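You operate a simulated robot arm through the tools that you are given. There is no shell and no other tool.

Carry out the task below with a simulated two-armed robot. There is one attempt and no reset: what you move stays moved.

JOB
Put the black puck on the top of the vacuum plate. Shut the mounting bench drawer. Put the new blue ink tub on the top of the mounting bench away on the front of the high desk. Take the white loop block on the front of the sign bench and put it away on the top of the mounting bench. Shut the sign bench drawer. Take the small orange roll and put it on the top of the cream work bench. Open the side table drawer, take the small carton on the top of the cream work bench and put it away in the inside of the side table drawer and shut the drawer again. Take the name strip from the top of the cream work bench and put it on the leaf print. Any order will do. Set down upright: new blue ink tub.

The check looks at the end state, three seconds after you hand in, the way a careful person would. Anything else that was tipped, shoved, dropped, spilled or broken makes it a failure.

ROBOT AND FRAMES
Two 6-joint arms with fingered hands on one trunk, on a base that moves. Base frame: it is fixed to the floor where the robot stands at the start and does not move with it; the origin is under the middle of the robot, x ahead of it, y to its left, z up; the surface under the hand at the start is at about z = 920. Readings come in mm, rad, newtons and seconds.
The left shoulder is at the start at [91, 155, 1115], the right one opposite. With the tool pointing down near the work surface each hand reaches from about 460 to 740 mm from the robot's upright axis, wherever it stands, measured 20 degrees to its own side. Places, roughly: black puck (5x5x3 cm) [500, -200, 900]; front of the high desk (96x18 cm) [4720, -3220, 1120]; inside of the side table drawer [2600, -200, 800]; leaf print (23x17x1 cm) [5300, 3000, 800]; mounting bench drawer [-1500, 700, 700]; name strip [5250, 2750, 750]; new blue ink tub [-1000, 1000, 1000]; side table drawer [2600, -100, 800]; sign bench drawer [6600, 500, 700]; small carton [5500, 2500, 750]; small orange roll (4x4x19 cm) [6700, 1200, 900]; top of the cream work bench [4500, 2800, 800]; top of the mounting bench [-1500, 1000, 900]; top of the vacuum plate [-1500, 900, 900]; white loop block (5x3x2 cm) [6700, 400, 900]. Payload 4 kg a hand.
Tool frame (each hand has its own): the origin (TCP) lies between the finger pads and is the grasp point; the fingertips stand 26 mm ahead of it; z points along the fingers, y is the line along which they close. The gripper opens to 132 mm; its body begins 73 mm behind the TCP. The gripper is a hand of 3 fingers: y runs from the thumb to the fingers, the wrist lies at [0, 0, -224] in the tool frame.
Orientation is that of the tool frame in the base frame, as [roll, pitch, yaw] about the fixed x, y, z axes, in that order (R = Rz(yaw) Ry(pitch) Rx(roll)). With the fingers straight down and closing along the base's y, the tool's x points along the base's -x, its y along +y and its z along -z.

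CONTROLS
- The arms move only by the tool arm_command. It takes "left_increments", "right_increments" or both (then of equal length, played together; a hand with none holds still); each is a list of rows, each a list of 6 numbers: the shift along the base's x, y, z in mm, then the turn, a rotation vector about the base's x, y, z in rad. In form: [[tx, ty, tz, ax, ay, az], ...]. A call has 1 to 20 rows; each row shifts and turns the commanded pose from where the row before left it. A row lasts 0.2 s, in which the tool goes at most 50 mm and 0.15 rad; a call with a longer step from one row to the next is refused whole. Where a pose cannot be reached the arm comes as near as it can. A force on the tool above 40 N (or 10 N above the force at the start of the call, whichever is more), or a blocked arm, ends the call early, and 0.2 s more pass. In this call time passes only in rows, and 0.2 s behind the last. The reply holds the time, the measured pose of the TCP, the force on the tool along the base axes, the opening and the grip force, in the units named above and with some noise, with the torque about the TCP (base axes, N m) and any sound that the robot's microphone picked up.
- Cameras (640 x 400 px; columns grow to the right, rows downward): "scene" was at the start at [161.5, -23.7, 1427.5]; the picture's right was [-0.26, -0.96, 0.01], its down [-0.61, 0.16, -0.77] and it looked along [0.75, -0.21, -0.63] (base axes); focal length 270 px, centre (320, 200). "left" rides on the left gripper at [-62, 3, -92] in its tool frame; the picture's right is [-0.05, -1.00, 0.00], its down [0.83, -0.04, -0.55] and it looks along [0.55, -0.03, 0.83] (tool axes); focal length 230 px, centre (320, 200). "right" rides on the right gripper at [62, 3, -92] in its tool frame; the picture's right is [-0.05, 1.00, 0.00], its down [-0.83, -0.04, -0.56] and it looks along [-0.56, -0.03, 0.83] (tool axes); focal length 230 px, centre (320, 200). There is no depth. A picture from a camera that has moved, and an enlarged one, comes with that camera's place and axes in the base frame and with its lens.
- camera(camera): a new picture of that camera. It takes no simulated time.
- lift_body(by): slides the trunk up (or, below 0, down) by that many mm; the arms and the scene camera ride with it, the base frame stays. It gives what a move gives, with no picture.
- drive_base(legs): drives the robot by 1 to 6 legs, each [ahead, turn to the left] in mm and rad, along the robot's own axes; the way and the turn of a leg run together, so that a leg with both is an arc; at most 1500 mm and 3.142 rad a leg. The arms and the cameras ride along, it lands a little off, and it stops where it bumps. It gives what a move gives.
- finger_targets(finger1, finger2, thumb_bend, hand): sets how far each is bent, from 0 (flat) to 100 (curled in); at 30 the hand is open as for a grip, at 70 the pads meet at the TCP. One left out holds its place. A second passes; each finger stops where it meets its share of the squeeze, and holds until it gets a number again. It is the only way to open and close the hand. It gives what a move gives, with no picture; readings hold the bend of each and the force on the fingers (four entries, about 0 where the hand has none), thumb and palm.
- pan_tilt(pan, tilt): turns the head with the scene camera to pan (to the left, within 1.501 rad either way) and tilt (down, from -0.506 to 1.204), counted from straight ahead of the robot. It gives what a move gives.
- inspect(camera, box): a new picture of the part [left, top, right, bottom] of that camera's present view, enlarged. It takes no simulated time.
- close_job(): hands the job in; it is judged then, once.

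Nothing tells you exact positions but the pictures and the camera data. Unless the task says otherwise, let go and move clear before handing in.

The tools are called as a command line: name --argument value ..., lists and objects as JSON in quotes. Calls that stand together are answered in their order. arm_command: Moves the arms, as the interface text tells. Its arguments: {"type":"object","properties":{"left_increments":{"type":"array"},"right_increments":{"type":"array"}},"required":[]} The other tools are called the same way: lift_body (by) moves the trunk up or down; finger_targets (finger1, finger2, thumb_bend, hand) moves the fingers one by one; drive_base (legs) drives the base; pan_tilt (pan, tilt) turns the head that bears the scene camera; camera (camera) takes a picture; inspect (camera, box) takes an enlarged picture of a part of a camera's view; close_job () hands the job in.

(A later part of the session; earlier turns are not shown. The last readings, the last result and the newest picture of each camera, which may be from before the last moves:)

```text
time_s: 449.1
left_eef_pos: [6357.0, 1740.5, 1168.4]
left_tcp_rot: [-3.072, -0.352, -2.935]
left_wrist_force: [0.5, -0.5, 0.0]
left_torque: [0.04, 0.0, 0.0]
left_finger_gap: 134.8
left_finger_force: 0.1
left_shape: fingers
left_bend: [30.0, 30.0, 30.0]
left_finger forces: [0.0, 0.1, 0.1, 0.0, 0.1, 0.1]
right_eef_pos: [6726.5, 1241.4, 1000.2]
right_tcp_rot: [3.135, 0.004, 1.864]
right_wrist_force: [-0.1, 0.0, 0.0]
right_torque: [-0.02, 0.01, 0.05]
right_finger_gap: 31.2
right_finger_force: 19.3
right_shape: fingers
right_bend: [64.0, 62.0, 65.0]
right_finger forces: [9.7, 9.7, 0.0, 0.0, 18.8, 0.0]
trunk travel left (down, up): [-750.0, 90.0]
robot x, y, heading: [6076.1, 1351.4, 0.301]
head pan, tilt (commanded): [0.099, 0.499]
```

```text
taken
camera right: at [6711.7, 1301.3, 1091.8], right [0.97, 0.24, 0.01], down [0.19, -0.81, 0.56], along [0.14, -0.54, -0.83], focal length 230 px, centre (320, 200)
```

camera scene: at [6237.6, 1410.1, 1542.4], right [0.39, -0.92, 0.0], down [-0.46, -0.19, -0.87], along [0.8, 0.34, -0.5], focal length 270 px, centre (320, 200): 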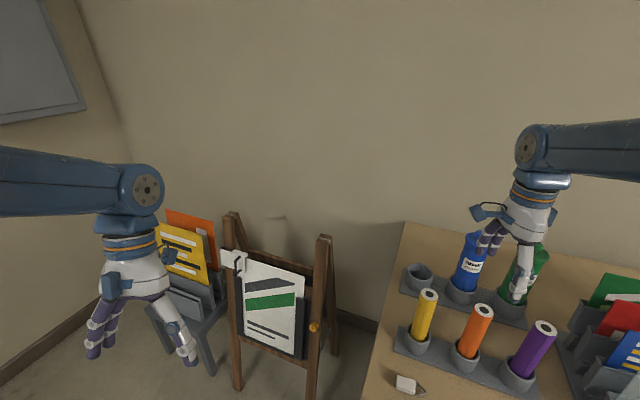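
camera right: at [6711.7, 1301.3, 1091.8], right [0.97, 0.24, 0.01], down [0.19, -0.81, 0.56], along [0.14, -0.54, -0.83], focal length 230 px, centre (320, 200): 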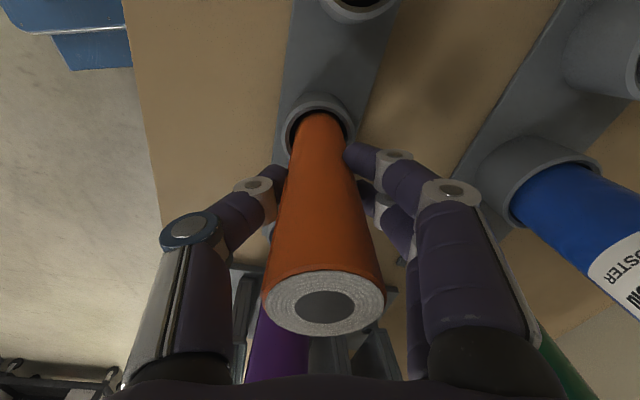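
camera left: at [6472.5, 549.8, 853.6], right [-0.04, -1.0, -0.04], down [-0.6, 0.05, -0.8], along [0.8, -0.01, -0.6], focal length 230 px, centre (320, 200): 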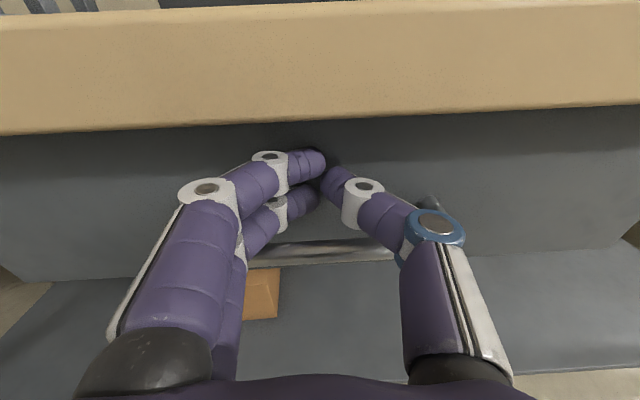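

Firm grip on the roll. I lift it straight up out of its cup.

arm_command --right_increments '[[0, 0, 5, 0, 0, 0], [0, 0, 15, 0, 0, 0], [0, 0, 20, 0, 0, 0], [0, 0, 25, 0, 0, 0], [0, 0, 30, 0, 0, 0], [0, 0, 30, 0, 0, 0], [0, 0, 30, 0, 0, 0], [0, 0, 0, 0, 0, 0]]'

camera --camera "right"

camera --camera "scene"

```text
time_s: 450.9
left_eef_pos: [6356.4, 1740.8, 1169.8]
left_tcp_rot: [-3.073, -0.352, -2.933]
left_wrist_force: [-0.6, 0.1, 1.0]
left_torque: [-0.02, 0.0, -0.02]
left_finger_gap: 135.0
left_finger_force: 0.1
left_shape: fingers
left_bend: [30.0, 30.0, 30.0]
left_finger forces: [0.1, 0.0, 0.1, 0.0, 0.1, 0.1]
right_eef_pos: [6728.6, 1241.5, 1155.2]
right_tcp_rot: [3.134, 0.007, 1.865]
right_wrist_force: [0.0, 0.7, -1.8]
right_torque: [0.01, 0.01, 0.02]
right_finger_gap: 31.2
right_finger_force: 19.0
right_shape: fingers
right_bend: [65.0, 63.0, 65.0]
right_finger forces: [9.8, 9.7, 0.0, 0.0, 18.9, 0.1]
trunk travel left (down, up): [-750.0, 90.0]
robot x, y, heading: [6076.9, 1352.8, 0.299]
head pan, tilt (commanded): [0.099, 0.499]
```

```text
taken
camera right: at [6712.5, 1301.5, 1246.9], right [0.97, 0.24, 0.01], down [0.19, -0.81, 0.56], along [0.14, -0.54, -0.83], focal length 230 px, centre (320, 200)
```

right: 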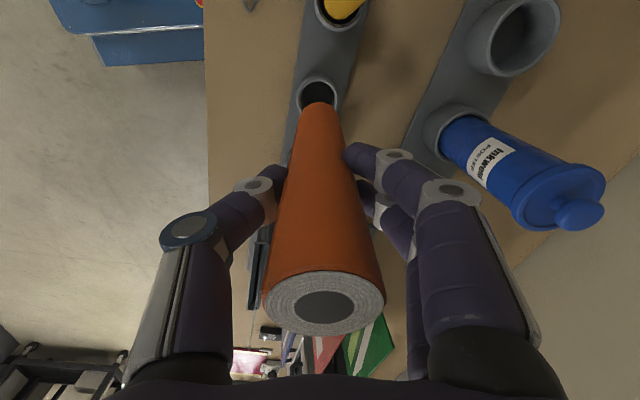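

```text
taken
camera scene: at [6238.1, 1410.1, 1542.3], right [0.39, -0.92, 0.0], down [-0.46, -0.19, -0.87], along [0.8, 0.34, -0.5], focal length 270 px, centre (320, 200)
```

scene: 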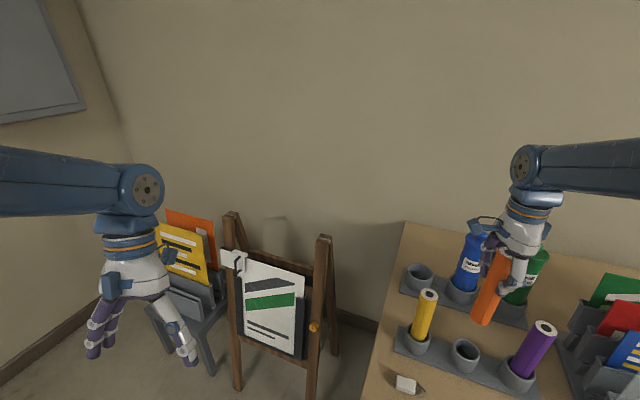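

The roll is out. I raise the trunk a bit, back straight away from the bench, then turn to face north toward the cream bench.

lift_body --by 60

drive_base --legs '[[-320, 0]]'

camera --camera "right"

drive_base --legs '[[-100, 1.27]]'

pan_tilt --pan 0.0 --tilt 0.35

camera --camera "scene"

camera --camera "right"

```text
time_s: 451.9
left_eef_pos: [6356.0, 1740.2, 1228.7]
left_tcp_rot: [-3.071, -0.354, -2.935]
left_wrist_force: [0.8, 0.3, 0.1]
left_torque: [0.01, -0.01, 0.0]
left_finger_gap: 134.7
left_finger_force: 0.1
left_shape: fingers
left_bend: [30.0, 30.0, 30.0]
left_finger forces: [0.0, 0.1, 0.0, 0.0, 0.0, 0.1]
right_eef_pos: [6727.3, 1241.1, 1216.6]
right_tcp_rot: [3.135, 0.008, 1.865]
right_wrist_force: [-0.3, -0.4, -0.8]
right_torque: [-0.02, 0.0, 0.02]
right_finger_gap: 31.0
right_finger_force: 19.0
right_shape: fingers
right_bend: [65.0, 63.0, 65.0]
right_finger forces: [9.7, 9.7, 0.1, 0.0, 18.8, 0.0]
trunk travel left (down, up): [-810.0, 30.0]
robot x, y, heading: [6074.5, 1355.8, 0.296]
head pan, tilt (commanded): [0.099, 0.499]
```

```text
time_s: 454.0
left_eef_pos: [6048.8, 1647.1, 1228.8]
left_tcp_rot: [-3.072, -0.357, -2.932]
left_wrist_force: [-0.2, 0.1, 0.5]
left_torque: [0.0, 0.01, 0.03]
left_finger_gap: 134.7
left_finger_force: 0.0
left_shape: fingers
left_bend: [30.0, 30.0, 30.0]
left_finger forces: [0.1, 0.1, 0.0, 0.1, 0.1, 0.0]
right_eef_pos: [6422.3, 1146.9, 1214.3]
right_tcp_rot: [3.138, 0.008, 1.864]
right_wrist_force: [0.7, -0.3, -1.0]
right_torque: [0.02, -0.01, -0.02]
right_finger_gap: 31.4
right_finger_force: 18.8
right_shape: fingers
right_bend: [65.0, 63.0, 65.0]
right_finger forces: [9.8, 9.8, 0.0, 0.0, 18.7, 0.0]
trunk travel left (down, up): [-810.0, 30.0]
robot x, y, heading: [5769.9, 1256.6, 0.301]
head pan, tilt (commanded): [0.099, 0.499]
```

```text
taken
camera right: at [6406.8, 1207.8, 1305.4], right [0.97, 0.24, 0.0], down [0.2, -0.8, 0.56], along [0.14, -0.54, -0.83], focal length 230 px, centre (320, 200)
```

right: 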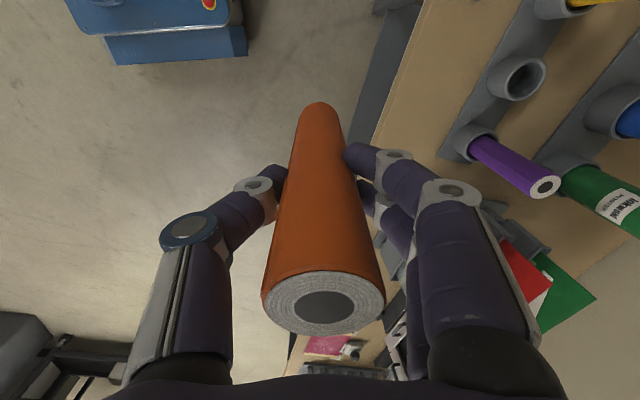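

```text
time_s: 457.8
left_eef_pos: [5427.2, 1548.0, 1219.0]
left_tcp_rot: [-3.068, -0.399, -1.669]
left_wrist_force: [-0.4, 1.2, 0.9]
left_torque: [0.01, 0.0, -0.03]
left_finger_gap: 134.5
left_finger_force: 0.1
left_shape: fingers
left_bend: [30.0, 30.0, 30.0]
left_finger forces: [0.1, 0.0, 0.0, 0.0, 0.1, 0.0]
right_eef_pos: [6011.4, 1749.4, 1226.0]
right_tcp_rot: [3.119, 0.006, 3.135]
right_wrist_force: [-0.4, 0.0, -0.7]
right_torque: [0.0, 0.01, 0.02]
right_finger_gap: 30.6
right_finger_force: 18.6
right_shape: fingers
right_bend: [66.0, 63.0, 65.0]
right_finger forces: [9.7, 9.9, 0.0, 0.0, 17.8, 0.0]
trunk travel left (down, up): [-810.0, 30.0]
robot x, y, heading: [5723.0, 1181.6, 1.573]
head pan, tilt (commanded): [0.099, 0.499]
```

```text
time_s: 458.5
left_eef_pos: [5427.1, 1523.6, 1202.3]
left_tcp_rot: [-3.059, -0.47, -1.676]
left_wrist_force: [-0.5, 0.1, -0.7]
left_torque: [0.01, 0.0, -0.01]
left_finger_gap: 134.5
left_finger_force: 0.1
left_shape: fingers
left_bend: [30.0, 30.0, 30.0]
left_finger forces: [0.0, 0.0, 0.1, 0.1, 0.0, 0.0]
right_eef_pos: [6010.7, 1729.4, 1234.9]
right_tcp_rot: [3.101, 0.006, 3.137]
right_wrist_force: [-0.1, -0.3, -0.5]
right_torque: [-0.02, -0.03, -0.03]
right_finger_gap: 30.4
right_finger_force: 20.2
right_shape: fingers
right_bend: [66.0, 63.0, 65.0]
right_finger forces: [10.3, 10.6, 0.0, 0.0, 18.8, 0.0]
trunk travel left (down, up): [-810.0, 30.0]
robot x, y, heading: [5726.1, 1184.4, 1.568]
head pan, tilt (commanded): [0.0, 0.351]
```

```text
taken
camera scene: at [5723.2, 1357.2, 1615.7], right [1.0, 0.0, 0.0], down [0.0, -0.36, -0.93], along [0.0, 0.93, -0.36], focal length 270 px, centre (320, 200)
```

scene: 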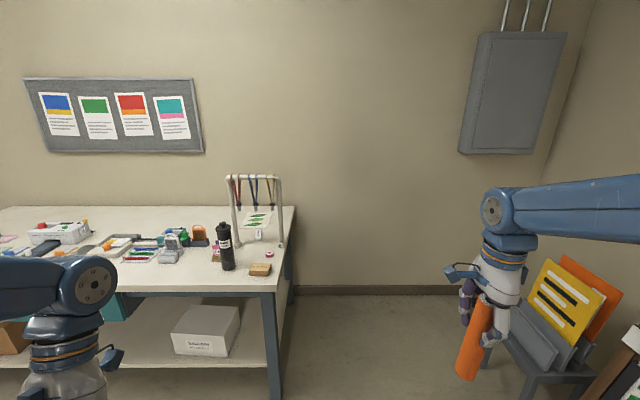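

```text
taken
camera right: at [5948.9, 1730.1, 1325.7], right [0.06, 1.0, 0.04], down [0.83, -0.07, 0.56], along [0.56, 0.0, -0.83], focal length 230 px, centre (320, 200)
```

right: 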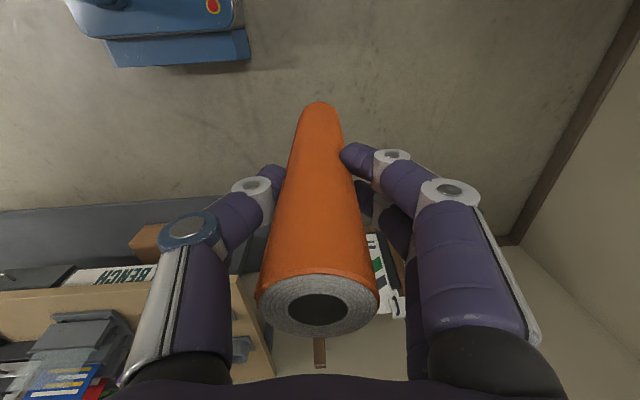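

The cream bench is ahead-left: I can see a small brown carton near its right front, a black bottle and a rack with a leaf print. I zoom in.

inspect --camera "scene" --box '[100, 160, 310, 300]'

inspect --camera "scene" --box '[0, 190, 140, 280]'

```text
2.86 times, centred on (205, 230) of scene
camera zoom: at [5723.2, 1357.2, 1615.7], right [1.0, 0.0, 0.0], down [0.0, -0.36, -0.93], along [0.0, 0.93, -0.36], focal length 772 px, centre (649, 114)
```

zoom: 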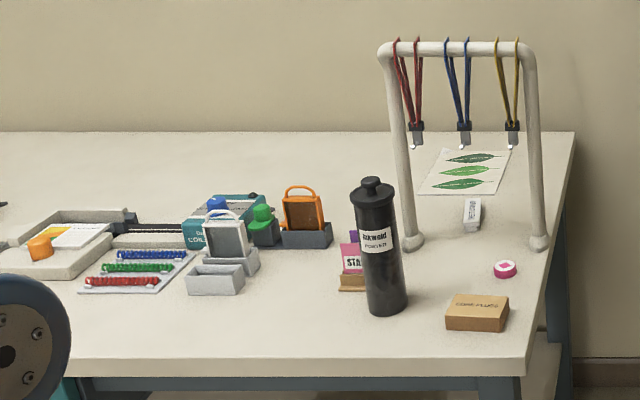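

```text
4.44 times, centred on (70, 235) of scene
camera zoom: at [5723.2, 1357.2, 1615.7], right [1.0, 0.0, 0.0], down [0.0, -0.36, -0.93], along [0.0, 0.93, -0.36], focal length 1201 px, centre (1431, 44)
```

zoom: 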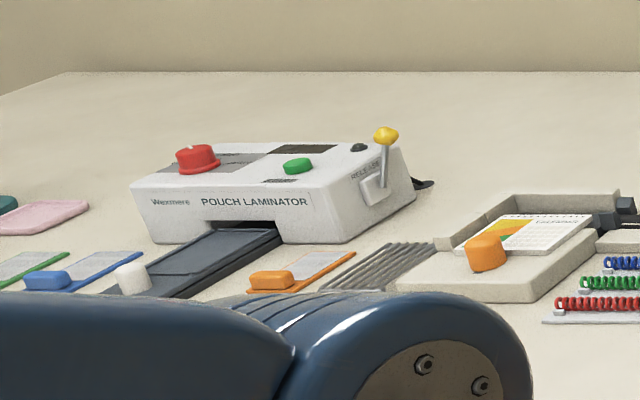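

The leaf print lies behind a cord rack, the name strip in front of it, the carton near the front right corner. I'll first put the roll on the free front area near (5100, 2500), so I drive to stand at about (4900, 1920) facing the bench.

drive_base --legs '[[0, 0.86], [1080, 0], [0, -0.857]]'

pan_tilt --pan -0.25 --tilt 0.6

camera --camera "scene"

camera --camera "right"

```text
time_s: 462.3
left_eef_pos: [5247.2, 1208.7, 1195.9]
left_tcp_rot: [-3.06, -0.512, -0.826]
left_wrist_force: [-3.7, -1.3, 1.6]
left_torque: [0.04, -0.16, 0.13]
left_finger_gap: 134.7
left_finger_force: 0.0
left_shape: fingers
left_bend: [30.0, 30.0, 30.0]
left_finger forces: [0.1, 0.1, 0.0, 0.1, 0.1, 0.0]
right_eef_pos: [5480.6, 1773.2, 1252.7]
right_tcp_rot: [3.067, 0.002, -2.29]
right_wrist_force: [0.1, -0.9, -0.9]
right_torque: [0.05, -0.02, -0.02]
right_finger_gap: 30.4
right_finger_force: 20.5
right_shape: fingers
right_bend: [66.0, 63.0, 65.0]
right_finger forces: [10.5, 10.9, 0.0, 0.0, 18.9, 0.1]
trunk travel left (down, up): [-810.0, 30.0]
robot x, y, heading: [5674.5, 1231.0, 2.466]
head pan, tilt (commanded): [0.0, 0.351]
stopped in leg 2: the robot was blocked; the commanded pose is now the measured one
```

```text
time_s: 463.1
left_eef_pos: [5250.4, 1207.8, 1192.2]
left_tcp_rot: [-3.049, -0.528, -0.833]
left_wrist_force: [0.0, -0.1, 0.0]
left_torque: [-0.01, -0.03, 0.01]
left_finger_gap: 134.6
left_finger_force: 0.1
left_shape: fingers
left_bend: [30.0, 30.0, 30.0]
left_finger forces: [0.0, 0.0, 0.0, 0.0, 0.0, 0.0]
right_eef_pos: [5479.3, 1778.2, 1250.8]
right_tcp_rot: [3.067, 0.002, -2.29]
right_wrist_force: [-0.4, 0.5, -2.0]
right_torque: [-0.03, -0.01, -0.04]
right_finger_gap: 30.7
right_finger_force: 19.9
right_shape: fingers
right_bend: [66.0, 63.0, 65.0]
right_finger forces: [10.5, 11.0, 0.0, 0.0, 18.8, 0.0]
trunk travel left (down, up): [-810.0, 30.0]
robot x, y, heading: [5672.3, 1229.4, 2.47]
head pan, tilt (commanded): [-0.25, 0.6]
```

```text
taken
camera scene: at [5556.8, 1353.5, 1593.2], right [0.8, 0.6, 0.0], down [0.35, -0.46, -0.81], along [-0.49, 0.65, -0.58], focal length 270 px, centre (320, 200)
```

scene: 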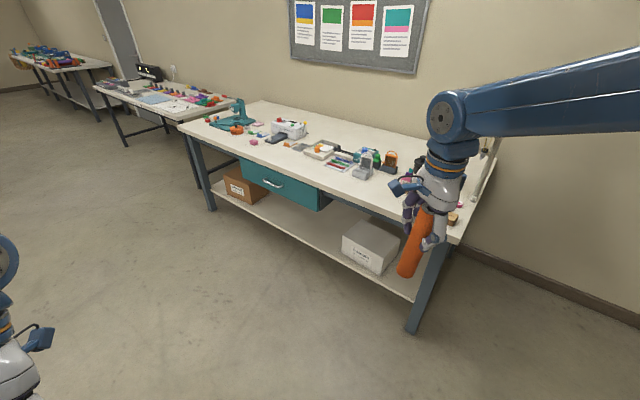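

```text
taken
camera right: at [5440.6, 1729.1, 1342.2], right [-0.71, 0.7, 0.07], down [0.61, 0.57, 0.55], along [0.34, 0.44, -0.83], focal length 230 px, centre (320, 200)
```

right: 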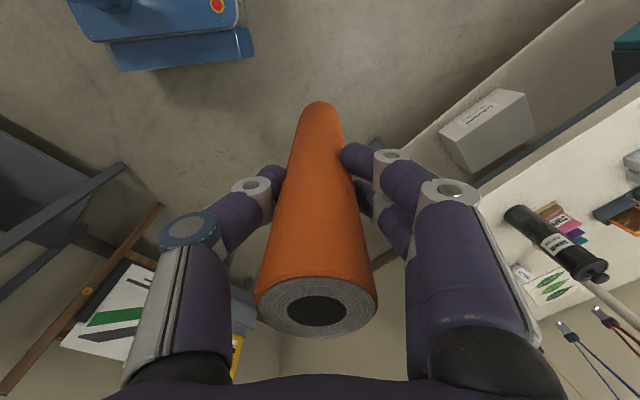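

The left arm had crept inward and blocked the drive. I restore it to a normal posture before going on.

arm_command --left_increments '[[-26, 21, 5, 0.055, 0.069, 0], [-28, 22, 5, 0.055, 0.069, 0], [-28, 22, 5, 0.055, 0.069, 0], [-28, 22, 5, 0.055, 0.069, 0], [-28, 22, 5, 0.055, 0.069, 0], [-28, 22, 5, 0.055, 0.069, 0]]'

drive_base --legs '[[1020, 0], [0, -0.897]]'

pan_tilt --pan -0.25 --tilt 0.6

camera --camera "scene"

camera --camera "right"

```text
time_s: 464.5
left_eef_pos: [5076.6, 1345.3, 1236.9]
left_tcp_rot: [-3.138, 0.078, -0.813]
left_wrist_force: [0.3, -0.9, 1.1]
left_torque: [0.01, -0.01, -0.02]
left_finger_gap: 134.5
left_finger_force: 0.1
left_shape: fingers
left_bend: [30.0, 30.0, 30.0]
left_finger forces: [0.0, 0.1, 0.0, 0.1, 0.0, 0.0]
left hand out of reach, approached as far as the arm can: row 1
right_eef_pos: [5479.0, 1777.0, 1251.4]
right_tcp_rot: [3.067, 0.002, -2.289]
right_wrist_force: [-0.6, -0.1, -0.2]
right_torque: [-0.01, -0.03, -0.02]
right_finger_gap: 30.4
right_finger_force: 19.7
right_shape: fingers
right_bend: [66.0, 63.0, 65.0]
right_finger forces: [10.4, 11.0, 0.0, 0.0, 18.8, 0.0]
trunk travel left (down, up): [-810.0, 30.0]
robot x, y, heading: [5671.0, 1232.2, 2.467]
head pan, tilt (commanded): [-0.25, 0.6]
```

```text
time_s: 472.2
left_eef_pos: [4587.7, 2397.3, 1236.0]
left_tcp_rot: [-3.139, 0.077, -1.694]
left_wrist_force: [0.0, -0.2, -0.8]
left_torque: [-0.01, -0.01, -0.01]
left_finger_gap: 134.8
left_finger_force: 0.0
left_shape: fingers
left_bend: [30.0, 30.0, 30.0]
left_finger forces: [0.0, 0.2, 0.0, 0.0, 0.0, 0.0]
right_eef_pos: [5174.1, 2362.6, 1250.8]
right_tcp_rot: [3.066, 0.003, 3.109]
right_wrist_force: [0.2, -0.9, -1.5]
right_torque: [0.0, -0.03, 0.03]
right_finger_gap: 30.2
right_finger_force: 19.5
right_shape: fingers
right_bend: [66.0, 63.0, 65.0]
right_finger forces: [9.9, 10.7, 0.0, 0.0, 18.0, 0.1]
trunk travel left (down, up): [-810.0, 30.0]
robot x, y, heading: [4869.7, 1864.5, 1.581]
head pan, tilt (commanded): [-0.25, 0.6]
```

```text
time_s: 472.8
left_eef_pos: [4587.6, 2377.9, 1245.6]
left_tcp_rot: [-3.14, 0.092, -1.697]
left_wrist_force: [-0.9, 0.9, -0.8]
left_torque: [-0.04, 0.0, 0.0]
left_finger_gap: 134.4
left_finger_force: 0.1
left_shape: fingers
left_bend: [30.0, 30.0, 30.0]
left_finger forces: [0.0, 0.0, 0.1, 0.0, 0.0, 0.1]
right_eef_pos: [5175.1, 2339.2, 1227.3]
right_tcp_rot: [3.136, 0.005, 3.11]
right_wrist_force: [0.5, -0.6, -0.9]
right_torque: [0.01, -0.02, -0.01]
right_finger_gap: 30.0
right_finger_force: 20.1
right_shape: fingers
right_bend: [67.0, 63.0, 65.0]
right_finger forces: [10.7, 11.0, 0.1, 0.0, 18.6, 0.0]
trunk travel left (down, up): [-810.0, 30.0]
robot x, y, heading: [4868.1, 1864.9, 1.585]
head pan, tilt (commanded): [-0.25, 0.6]
```

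```text
taken
camera scene: at [4891.7, 2034.1, 1593.0], right [0.97, -0.24, 0.01], down [-0.13, -0.57, -0.81], along [0.2, 0.79, -0.58], focal length 270 px, centre (320, 200)
```

scene: 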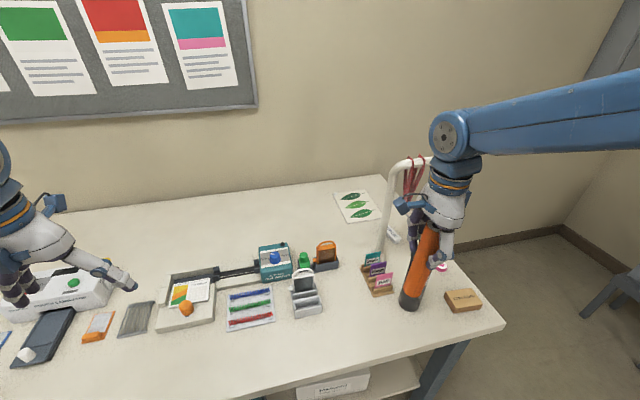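

```text
taken
camera right: at [5112.5, 2343.5, 1317.5], right [0.08, 1.0, 0.01], down [0.83, -0.07, 0.56], along [0.56, -0.04, -0.83], focal length 230 px, centre (320, 200)
```

right: 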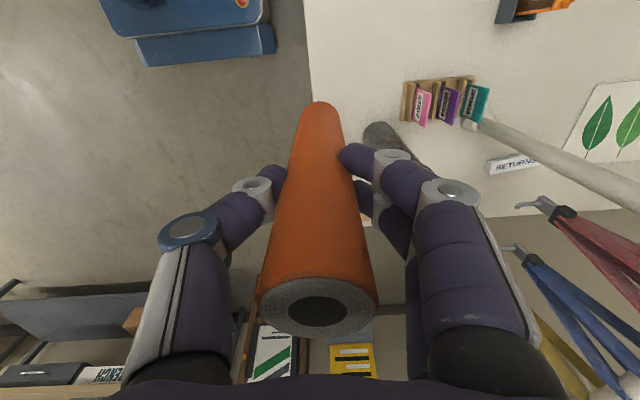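

Bench top is at z≈845. I lower the trunk and bring the roll over the free spot near (5140, 2440).

lift_body --by -150

arm_command --right_increments '[[-7, 20, 0, 0, 0, 0], [-7, 25, 0, 0, 0, 0], [-7, 25, 0, 0, 0, 0], [-7, 20, 0, 0, 0, 0], [-7, 10, 0, 0, 0, 0], [0, 0, 0, 0, 0, 0]]'

camera --camera "right"

camera --camera "scene"

```text
time_s: 474.6
left_eef_pos: [4588.9, 2375.9, 1097.2]
left_tcp_rot: [-3.141, 0.092, -1.697]
left_wrist_force: [-0.7, 0.3, 0.1]
left_torque: [-0.01, 0.02, -0.01]
left_finger_gap: 134.4
left_finger_force: 0.0
left_shape: fingers
left_bend: [30.0, 30.0, 30.0]
left_finger forces: [0.0, 0.1, 0.0, 0.1, 0.1, 0.0]
right_eef_pos: [5175.0, 2338.9, 1082.4]
right_tcp_rot: [3.124, 0.004, 3.111]
right_wrist_force: [0.3, 0.7, -0.7]
right_torque: [-0.01, 0.0, -0.01]
right_finger_gap: 30.4
right_finger_force: 19.8
right_shape: fingers
right_bend: [67.0, 63.0, 65.0]
right_finger forces: [10.8, 11.0, 0.0, 0.1, 18.5, 0.0]
trunk travel left (down, up): [-660.0, 180.0]
robot x, y, heading: [4869.2, 1868.2, 1.579]
head pan, tilt (commanded): [-0.25, 0.6]
```

```text
time_s: 476.0
left_eef_pos: [4587.6, 2376.0, 1096.6]
left_tcp_rot: [-3.141, 0.094, -1.697]
left_wrist_force: [-1.1, -0.5, -0.3]
left_torque: [0.0, -0.02, -0.01]
left_finger_gap: 134.5
left_finger_force: 0.1
left_shape: fingers
left_bend: [30.0, 30.0, 30.0]
left_finger forces: [0.0, 0.0, 0.1, 0.0, 0.0, 0.0]
right_eef_pos: [5139.9, 2439.7, 1110.4]
right_tcp_rot: [3.046, 0.001, 3.11]
right_wrist_force: [0.1, -0.9, -1.1]
right_torque: [0.01, 0.01, -0.02]
right_finger_gap: 30.0
right_finger_force: 20.5
right_shape: fingers
right_bend: [67.0, 63.0, 65.0]
right_finger forces: [10.3, 11.0, 0.1, 0.0, 18.5, 0.1]
trunk travel left (down, up): [-660.0, 180.0]
robot x, y, heading: [4870.9, 1866.6, 1.584]
head pan, tilt (commanded): [-0.25, 0.6]
```

```text
taken
camera right: at [5078.5, 2435.7, 1201.6], right [0.08, 0.99, 0.09], down [0.83, -0.12, 0.55], along [0.56, 0.03, -0.83], focal length 230 px, centre (320, 200)
```

right: 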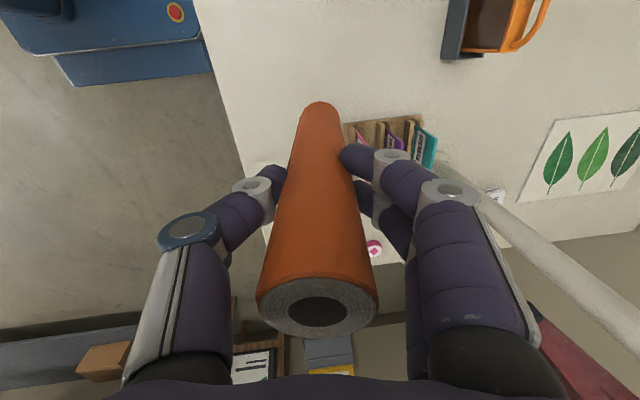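

```text
taken
camera scene: at [4892.6, 2028.3, 1443.4], right [0.97, -0.24, 0.0], down [-0.13, -0.56, -0.81], along [0.2, 0.79, -0.58], focal length 270 px, centre (320, 200)
```

scene: 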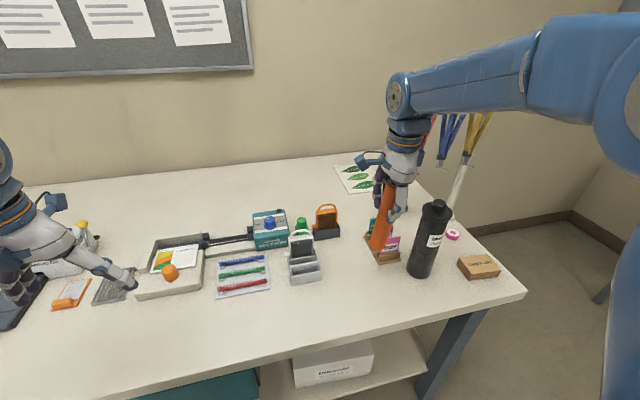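

I shift slightly left to x≈5108 between the stamp holder and the bottle, and level the roll.

arm_command --right_increments '[[-8, -2, 0, -0.024, 0, 0], [-8, -2, 0, -0.024, 0, 0], [-8, -2, 0, -0.024, 0, 0], [-8, -2, -5, -0.024, 0, 0], [0, 0, -10, 0, 0, 0], [0, 0, -15, 0, 0, 0], [0, 0, -15, 0, 0, 0], [0, 0, -15, 0, 0, 0], [0, 0, 0, 0, 0, 0]]'

camera --camera "scene"

camera --camera "right"

```text
time_s: 478.0
left_eef_pos: [4587.8, 2374.9, 1096.3]
left_tcp_rot: [-3.14, 0.095, -1.699]
left_wrist_force: [0.1, 0.4, -0.5]
left_torque: [-0.03, 0.0, -0.01]
left_finger_gap: 134.4
left_finger_force: 0.0
left_shape: fingers
left_bend: [30.0, 30.0, 30.0]
left_finger forces: [0.0, 0.1, 0.0, 0.0, 0.0, 0.1]
right_eef_pos: [5109.4, 2432.0, 1050.1]
right_tcp_rot: [-3.14, 0.006, 3.11]
right_wrist_force: [-1.1, 0.1, -0.2]
right_torque: [0.01, 0.0, -0.02]
right_finger_gap: 30.3
right_finger_force: 20.1
right_shape: fingers
right_bend: [67.0, 63.0, 65.0]
right_finger forces: [10.4, 11.0, 0.1, 0.0, 18.5, 0.0]
trunk travel left (down, up): [-660.0, 180.0]
robot x, y, heading: [4867.1, 1867.0, 1.576]
head pan, tilt (commanded): [-0.25, 0.6]
```

```text
taken
camera scene: at [4892.2, 2028.3, 1443.4], right [0.97, -0.24, 0.0], down [-0.13, -0.56, -0.81], along [0.2, 0.79, -0.58], focal length 270 px, centre (320, 200)
```

scene: 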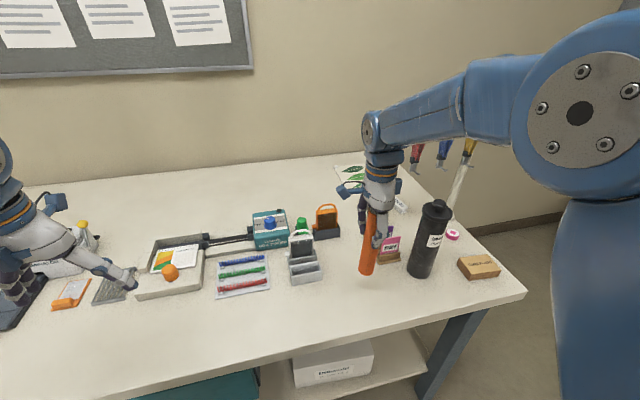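

```text
taken
camera right: at [5047.1, 2437.2, 1141.4], right [0.08, 1.0, 0.0], down [0.83, -0.07, 0.56], along [0.56, -0.05, -0.83], focal length 230 px, centre (320, 200)
```

right: 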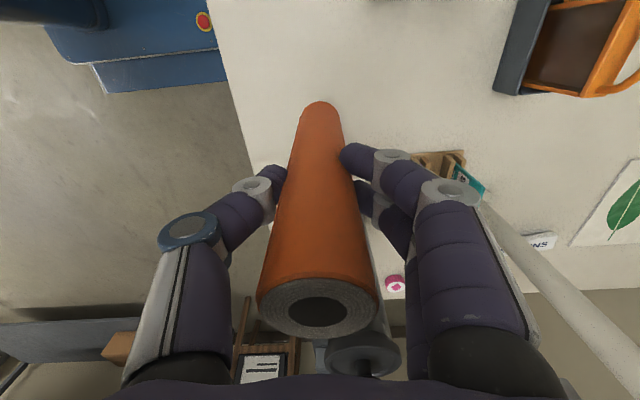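

arm_command --right_increments '[[0, 0, -15, 0, 0, 0], [0, 0, -15, 0, 0, 0], [0, 0, -10, 0, 0, 0], [0, 0, -8, 0, 0, 0], [0, 0, 0, 0, 0, 0]]'

inspect --camera "scene" --box '[290, 180, 450, 310]'

```text
time_s: 479.2
left_eef_pos: [4587.8, 2376.0, 1096.6]
left_tcp_rot: [-3.142, 0.094, -1.695]
left_wrist_force: [0.0, 0.8, -1.3]
left_torque: [0.0, -0.03, 0.0]
left_finger_gap: 134.3
left_finger_force: 0.1
left_shape: fingers
left_bend: [30.0, 30.0, 30.0]
left_finger forces: [0.0, 0.0, 0.0, 0.1, 0.0, 0.0]
right_eef_pos: [5109.0, 2431.9, 1001.9]
right_tcp_rot: [-3.139, 0.005, 3.11]
right_wrist_force: [0.1, 0.0, -1.0]
right_torque: [0.04, -0.03, -0.01]
right_finger_gap: 30.1
right_finger_force: 20.1
right_shape: fingers
right_bend: [67.0, 63.0, 65.0]
right_finger forces: [10.2, 11.1, 0.1, 0.0, 18.4, 0.0]
trunk travel left (down, up): [-660.0, 180.0]
robot x, y, heading: [4871.0, 1865.8, 1.581]
head pan, tilt (commanded): [-0.25, 0.6]
```

```text
3.08 times, centred on (370, 245) of scene
camera zoom: at [4892.3, 2028.4, 1443.4], right [0.97, -0.24, 0.0], down [-0.13, -0.56, -0.81], along [0.2, 0.79, -0.58], focal length 832 px, centre (166, 62)
```

zoom: 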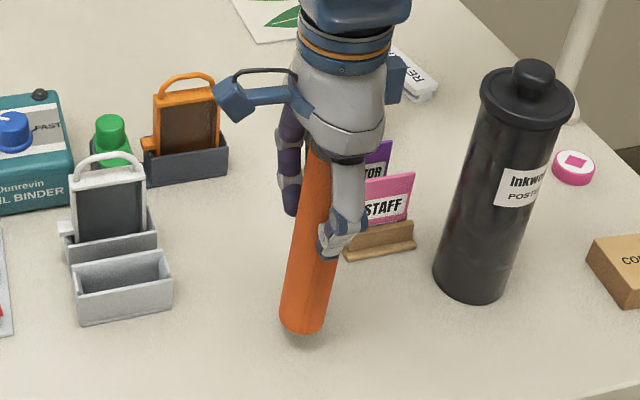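

arm_command --right_increments '[[0, 0, -5, 0, 0, 0], [0, 0, -4, 0, 0, 0], [0, 0, 0, 0, 0, 0]]'

arm_command --right_increments '[[0, 0, -4, 0, 0, 0], [0, 0, -3, 0, 0, 0], [0, 0, 0, 0, 0, 0]]'

inspect --camera "scene" --box '[290, 180, 450, 310]'

```text
time_s: 480.0
left_eef_pos: [4588.2, 2375.9, 1097.0]
left_tcp_rot: [3.141, 0.094, -1.697]
left_wrist_force: [0.2, 0.1, 0.3]
left_torque: [-0.01, 0.03, -0.02]
left_finger_gap: 134.6
left_finger_force: 0.1
left_shape: fingers
left_bend: [30.0, 30.0, 30.0]
left_finger forces: [0.1, 0.1, 0.0, 0.1, 0.0, 0.1]
right_eef_pos: [5108.8, 2431.8, 992.7]
right_tcp_rot: [-3.139, 0.006, 3.111]
right_wrist_force: [0.9, 0.9, -0.3]
right_torque: [0.01, -0.02, 0.0]
right_finger_gap: 30.1
right_finger_force: 20.1
right_shape: fingers
right_bend: [67.0, 63.0, 65.0]
right_finger forces: [10.3, 11.1, 0.1, 0.1, 18.3, 0.1]
trunk travel left (down, up): [-660.0, 180.0]
robot x, y, heading: [4871.5, 1864.2, 1.58]
head pan, tilt (commanded): [-0.25, 0.6]
```

```text
time_s: 480.8
left_eef_pos: [4587.5, 2375.5, 1095.8]
left_tcp_rot: [-3.141, 0.095, -1.696]
left_wrist_force: [0.1, 0.5, 0.0]
left_torque: [0.0, -0.03, 0.0]
left_finger_gap: 134.6
left_finger_force: 0.0
left_shape: fingers
left_bend: [30.0, 30.0, 30.0]
left_finger forces: [0.1, 0.0, 0.0, 0.0, 0.1, 0.0]
right_eef_pos: [5109.3, 2431.1, 986.3]
right_tcp_rot: [-3.138, 0.005, 3.111]
right_wrist_force: [0.3, 0.3, -0.9]
right_torque: [-0.05, 0.01, 0.02]
right_finger_gap: 30.2
right_finger_force: 20.5
right_shape: fingers
right_bend: [67.0, 63.0, 65.0]
right_finger forces: [10.3, 11.1, 0.0, 0.1, 18.3, 0.0]
trunk travel left (down, up): [-660.0, 180.0]
robot x, y, heading: [4872.2, 1864.7, 1.582]
head pan, tilt (commanded): [-0.25, 0.6]
```

```text
3.08 times, centred on (370, 245) of scene
camera zoom: at [4892.3, 2028.5, 1443.4], right [0.97, -0.24, 0.0], down [-0.13, -0.56, -0.81], along [0.2, 0.79, -0.58], focal length 832 px, centre (166, 62)
```

zoom: 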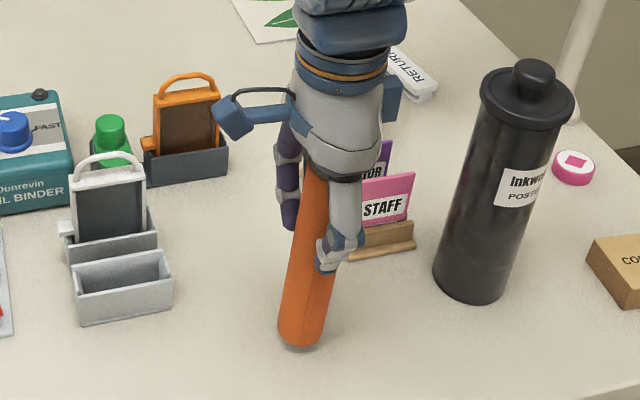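

arm_command --right_increments '[[0, 0, -4, 0, 0, 0], [0, 0, -4, 0, 0, 0], [0, 0, 0, 0, 0, 0]]'

arm_command --right_increments '[[0, 0, -3, 0, 0, 0], [0, 0, -3, 0, 0, 0], [0, 0, 0, 0, 0, 0]]'

inspect --camera "scene" --box '[290, 180, 450, 310]'

```text
time_s: 481.6
left_eef_pos: [4587.4, 2376.3, 1098.1]
left_tcp_rot: [3.141, 0.095, -1.696]
left_wrist_force: [1.3, 0.3, 0.1]
left_torque: [0.01, -0.03, 0.0]
left_finger_gap: 134.4
left_finger_force: 0.0
left_shape: fingers
left_bend: [30.0, 30.0, 30.0]
left_finger forces: [0.0, 0.0, 0.0, 0.0, 0.0, 0.0]
right_eef_pos: [5109.1, 2431.3, 977.2]
right_tcp_rot: [-3.138, 0.005, 3.111]
right_wrist_force: [0.7, -0.5, -1.2]
right_torque: [-0.02, 0.01, 0.02]
right_finger_gap: 30.1
right_finger_force: 19.5
right_shape: fingers
right_bend: [67.0, 63.0, 65.0]
right_finger forces: [10.3, 11.2, 0.1, 0.0, 18.4, 0.0]
trunk travel left (down, up): [-660.0, 180.0]
robot x, y, heading: [4869.0, 1864.7, 1.577]
head pan, tilt (commanded): [-0.25, 0.6]
```

```text
time_s: 482.4
left_eef_pos: [4587.4, 2375.3, 1096.8]
left_tcp_rot: [-3.139, 0.095, -1.695]
left_wrist_force: [-0.1, -0.7, 0.1]
left_torque: [0.0, 0.01, 0.04]
left_finger_gap: 134.9
left_finger_force: 0.0
left_shape: fingers
left_bend: [30.0, 30.0, 30.0]
left_finger forces: [0.0, 0.0, 0.0, 0.1, 0.0, 0.0]
right_eef_pos: [5108.2, 2431.0, 972.8]
right_tcp_rot: [-3.141, 0.007, 3.108]
right_wrist_force: [0.6, 0.3, 4.6]
right_torque: [0.02, -0.02, -0.05]
right_finger_gap: 30.1
right_finger_force: 20.0
right_shape: fingers
right_bend: [67.0, 63.0, 65.0]
right_finger forces: [10.7, 11.1, 0.0, 0.0, 18.8, 0.1]
trunk travel left (down, up): [-660.0, 180.0]
robot x, y, heading: [4871.4, 1864.5, 1.581]
head pan, tilt (commanded): [-0.25, 0.6]
```

```text
3.08 times, centred on (370, 245) of scene
camera zoom: at [4892.0, 2027.9, 1443.5], right [0.97, -0.24, 0.0], down [-0.13, -0.56, -0.81], along [0.2, 0.79, -0.58], focal length 832 px, centre (166, 62)
```

zoom: 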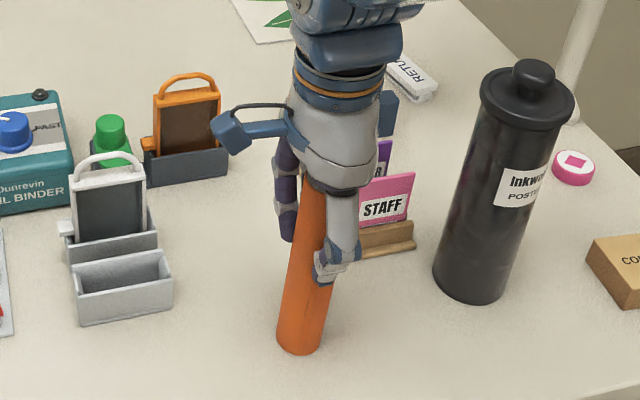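

The roll's foot is on the bench. I press slightly to seat it and open the hand gently.

arm_command --right_increments '[[0, 0, -2, 0, 0, 0], [0, 0, 0, 0, 0, 0]]'

finger_targets --hand "right" --finger1 54 --finger2 54 --thumb_bend 56

finger_targets --hand "right" --finger1 42 --finger2 42 --thumb_bend 44

camera --camera "right"

inspect --camera "scene" --box '[290, 180, 450, 310]'

```text
time_s: 483.0
left_eef_pos: [4586.8, 2374.9, 1096.8]
left_tcp_rot: [-3.14, 0.097, -1.695]
left_wrist_force: [-0.8, -0.5, -0.5]
left_torque: [0.04, -0.02, 0.01]
left_finger_gap: 134.7
left_finger_force: 0.0
left_shape: fingers
left_bend: [30.0, 30.0, 30.0]
left_finger forces: [0.0, 0.0, 0.1, 0.0, 0.0, 0.0]
right_eef_pos: [5107.8, 2430.6, 972.3]
right_tcp_rot: [-3.141, 0.006, 3.112]
right_wrist_force: [-1.8, 0.1, 12.6]
right_torque: [0.02, 0.0, 0.0]
right_finger_gap: 30.2
right_finger_force: 22.3
right_shape: fingers
right_bend: [67.0, 64.0, 65.0]
right_finger forces: [12.0, 12.1, 0.1, 0.0, 20.4, 0.1]
trunk travel left (down, up): [-660.0, 180.0]
robot x, y, heading: [4871.6, 1864.2, 1.584]
head pan, tilt (commanded): [-0.25, 0.6]
```

```text
time_s: 484.0
left_eef_pos: [4587.3, 2375.1, 1096.6]
left_tcp_rot: [-3.141, 0.094, -1.695]
left_wrist_force: [1.3, 0.3, -0.3]
left_torque: [-0.02, 0.0, 0.01]
left_finger_gap: 134.4
left_finger_force: 0.1
left_shape: fingers
left_bend: [30.0, 30.0, 30.0]
left_finger forces: [0.0, 0.1, 0.0, 0.0, 0.0, 0.0]
right_eef_pos: [5109.1, 2430.8, 970.3]
right_tcp_rot: [-3.138, 0.005, 3.111]
right_wrist_force: [-0.3, -0.5, -0.8]
right_torque: [0.02, -0.02, 0.01]
right_finger_gap: 50.4
right_finger_force: 0.1
right_shape: fingers
right_bend: [54.0, 54.0, 56.0]
right_finger forces: [0.0, 0.0, 0.0, 0.0, 0.0, 0.0]
trunk travel left (down, up): [-660.0, 180.0]
robot x, y, heading: [4868.5, 1867.9, 1.579]
head pan, tilt (commanded): [-0.25, 0.6]
```

```text
time_s: 485.0
left_eef_pos: [4588.6, 2375.0, 1097.2]
left_tcp_rot: [-3.141, 0.095, -1.697]
left_wrist_force: [-0.5, -0.4, -0.3]
left_torque: [0.01, -0.01, -0.03]
left_finger_gap: 134.5
left_finger_force: 0.0
left_shape: fingers
left_bend: [30.0, 30.0, 30.0]
left_finger forces: [0.0, 0.1, 0.1, 0.1, 0.0, 0.0]
right_eef_pos: [5108.2, 2431.0, 970.2]
right_tcp_rot: [-3.139, 0.004, 3.111]
right_wrist_force: [-0.9, -0.2, -0.3]
right_torque: [0.03, 0.01, 0.01]
right_finger_gap: 90.6
right_finger_force: 0.0
right_shape: fingers
right_bend: [42.0, 42.0, 44.0]
right_finger forces: [0.0, 0.0, 0.1, 0.0, 0.0, 0.0]
trunk travel left (down, up): [-660.0, 180.0]
robot x, y, heading: [4869.1, 1867.5, 1.581]
head pan, tilt (commanded): [-0.25, 0.6]
```

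```text
taken
camera right: at [5046.9, 2436.6, 1061.4], right [0.08, 1.0, 0.0], down [0.83, -0.07, 0.56], along [0.56, -0.05, -0.83], focal length 230 px, centre (320, 200)
```

right: 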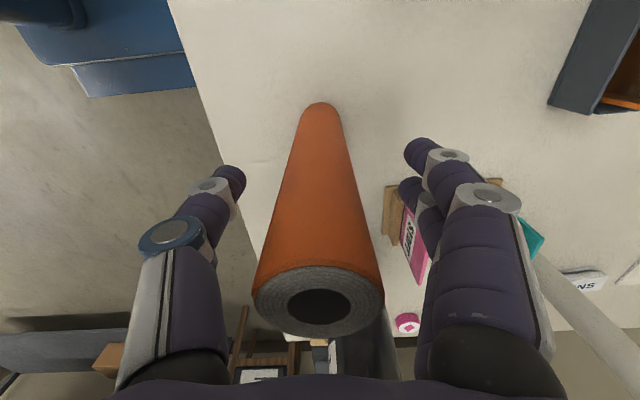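

```text
3.08 times, centred on (370, 245) of scene
camera zoom: at [4892.3, 2028.4, 1443.4], right [0.97, -0.24, 0.0], down [-0.13, -0.56, -0.81], along [0.2, 0.79, -0.58], focal length 832 px, centre (166, 62)
```

zoom: 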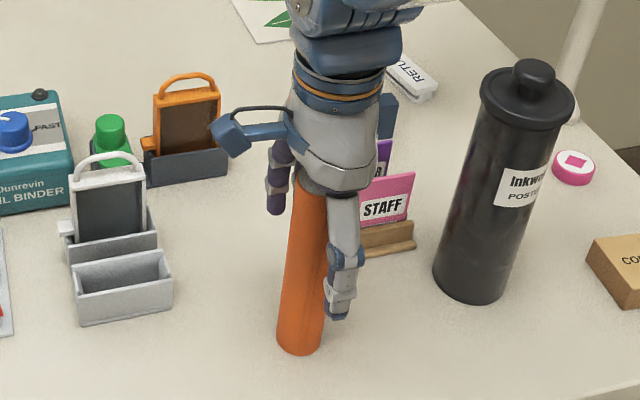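

The roll stands upright on the cream bench. I raise the hand straight up.

arm_command --right_increments '[[0, 0, 10, 0, 0, 0], [0, 0, 25, 0, 0, 0], [0, 0, 35, 0, 0, 0], [0, 0, 40, 0, 0, 0], [0, 0, 40, 0, 0, 0], [0, 0, 20, 0, 0, 0]]'

camera --camera "scene"

camera --camera "right"

```text
time_s: 486.4
left_eef_pos: [4587.3, 2375.9, 1096.4]
left_tcp_rot: [-3.141, 0.093, -1.695]
left_wrist_force: [0.3, 0.5, -0.9]
left_torque: [0.03, 0.0, -0.02]
left_finger_gap: 134.3
left_finger_force: 0.0
left_shape: fingers
left_bend: [30.0, 30.0, 30.0]
left_finger forces: [0.0, 0.0, 0.0, 0.1, 0.0, 0.0]
right_eef_pos: [5110.0, 2429.9, 1139.4]
right_tcp_rot: [-3.138, 0.004, 3.108]
right_wrist_force: [-0.1, -0.3, 0.2]
right_torque: [-0.04, -0.02, -0.01]
right_finger_gap: 90.9
right_finger_force: 0.0
right_shape: fingers
right_bend: [42.0, 42.0, 44.0]
right_finger forces: [0.0, 0.0, 0.1, 0.0, 0.0, 0.0]
trunk travel left (down, up): [-660.0, 180.0]
robot x, y, heading: [4874.0, 1865.5, 1.584]
head pan, tilt (commanded): [-0.25, 0.6]
```

```text
taken
camera scene: at [4892.2, 2028.3, 1443.4], right [0.97, -0.24, 0.0], down [-0.13, -0.56, -0.81], along [0.2, 0.79, -0.58], focal length 270 px, centre (320, 200)
```

scene: 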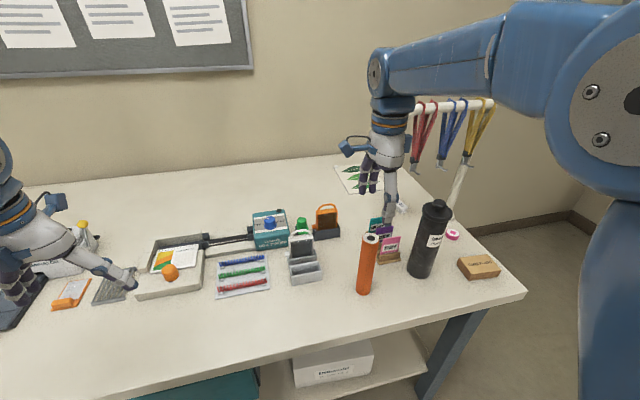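

```text
taken
camera right: at [5047.5, 2436.2, 1231.6], right [0.08, 1.0, 0.0], down [0.83, -0.07, 0.56], along [0.56, -0.05, -0.83], focal length 230 px, centre (320, 200)
```

right: 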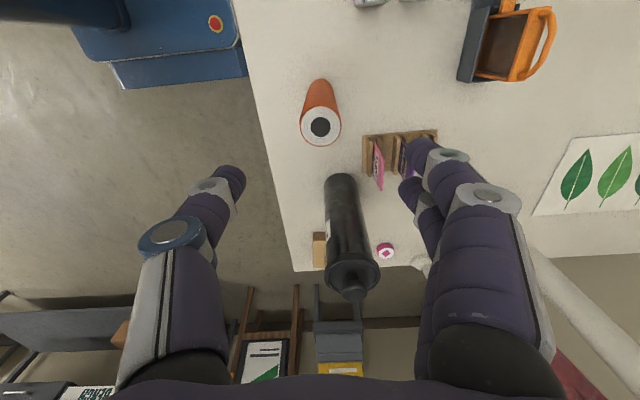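

The roll is placed. Next is the name strip behind the cord rack; I zoom in on it and the print.

pan_tilt --pan -0.6 --tilt 0.5

camera --camera "scene"

inspect --camera "scene" --box '[200, 120, 380, 260]'

inspect --camera "right" --box '[420, 120, 640, 280]'

```text
time_s: 487.2
left_eef_pos: [4587.3, 2376.6, 1095.4]
left_tcp_rot: [-3.141, 0.094, -1.695]
left_wrist_force: [-0.4, 0.3, 0.4]
left_torque: [0.01, 0.03, -0.02]
left_finger_gap: 134.5
left_finger_force: 0.0
left_shape: fingers
left_bend: [30.0, 30.0, 30.0]
left_finger forces: [0.1, 0.0, 0.1, 0.0, 0.1, 0.0]
right_eef_pos: [5109.6, 2431.6, 1140.3]
right_tcp_rot: [-3.138, 0.007, 3.11]
right_wrist_force: [-0.3, -0.1, -1.3]
right_torque: [-0.01, 0.02, -0.06]
right_finger_gap: 91.1
right_finger_force: 0.1
right_shape: fingers
right_bend: [42.0, 42.0, 44.0]
right_finger forces: [0.0, 0.0, 0.0, 0.0, 0.1, 0.1]
trunk travel left (down, up): [-660.0, 180.0]
robot x, y, heading: [4875.2, 1864.1, 1.58]
head pan, tilt (commanded): [-0.6, 0.499]
```

```text
taken
camera scene: at [4921.8, 2018.3, 1452.7], right [0.83, -0.56, 0.01], down [-0.27, -0.41, -0.87], along [0.49, 0.72, -0.49], focal length 270 px, centre (320, 200)
```

scene: 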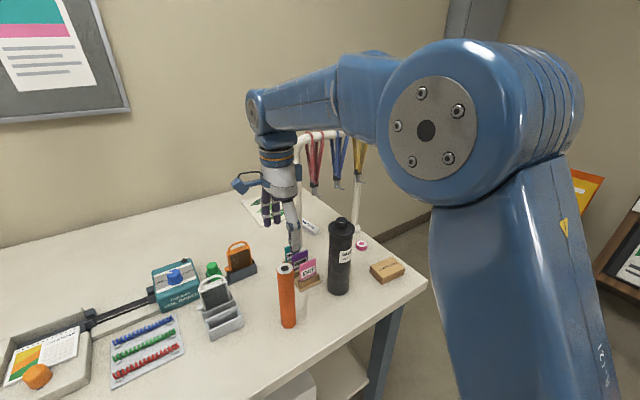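

```text
2.86 times, centred on (290, 190) of scene
camera zoom: at [4921.8, 2018.3, 1452.7], right [0.83, -0.56, 0.01], down [-0.27, -0.41, -0.87], along [0.49, 0.72, -0.49], focal length 772 px, centre (406, 229)
```

zoom: 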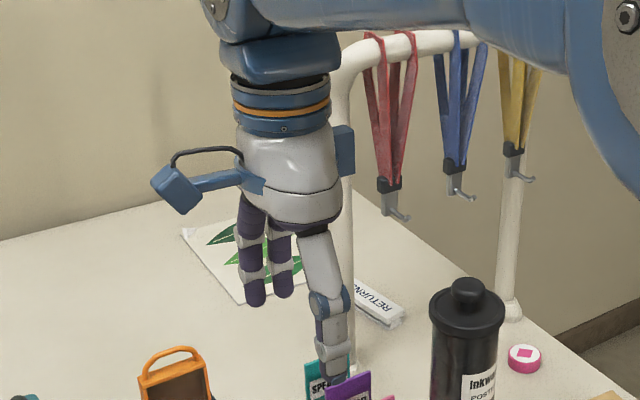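

```text
2.50 times, centred on (530, 200) of right
camera zoom: at [5047.5, 2436.4, 1231.1], right [0.08, 1.0, 0.0], down [0.83, -0.07, 0.56], along [0.56, -0.05, -0.83], focal length 575 px, centre (-205, 200)
```

zoom: 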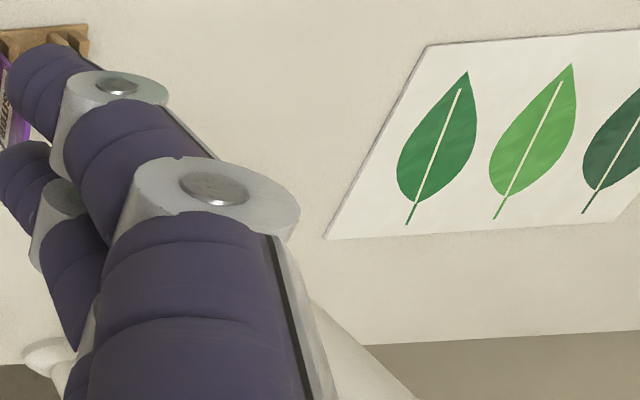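

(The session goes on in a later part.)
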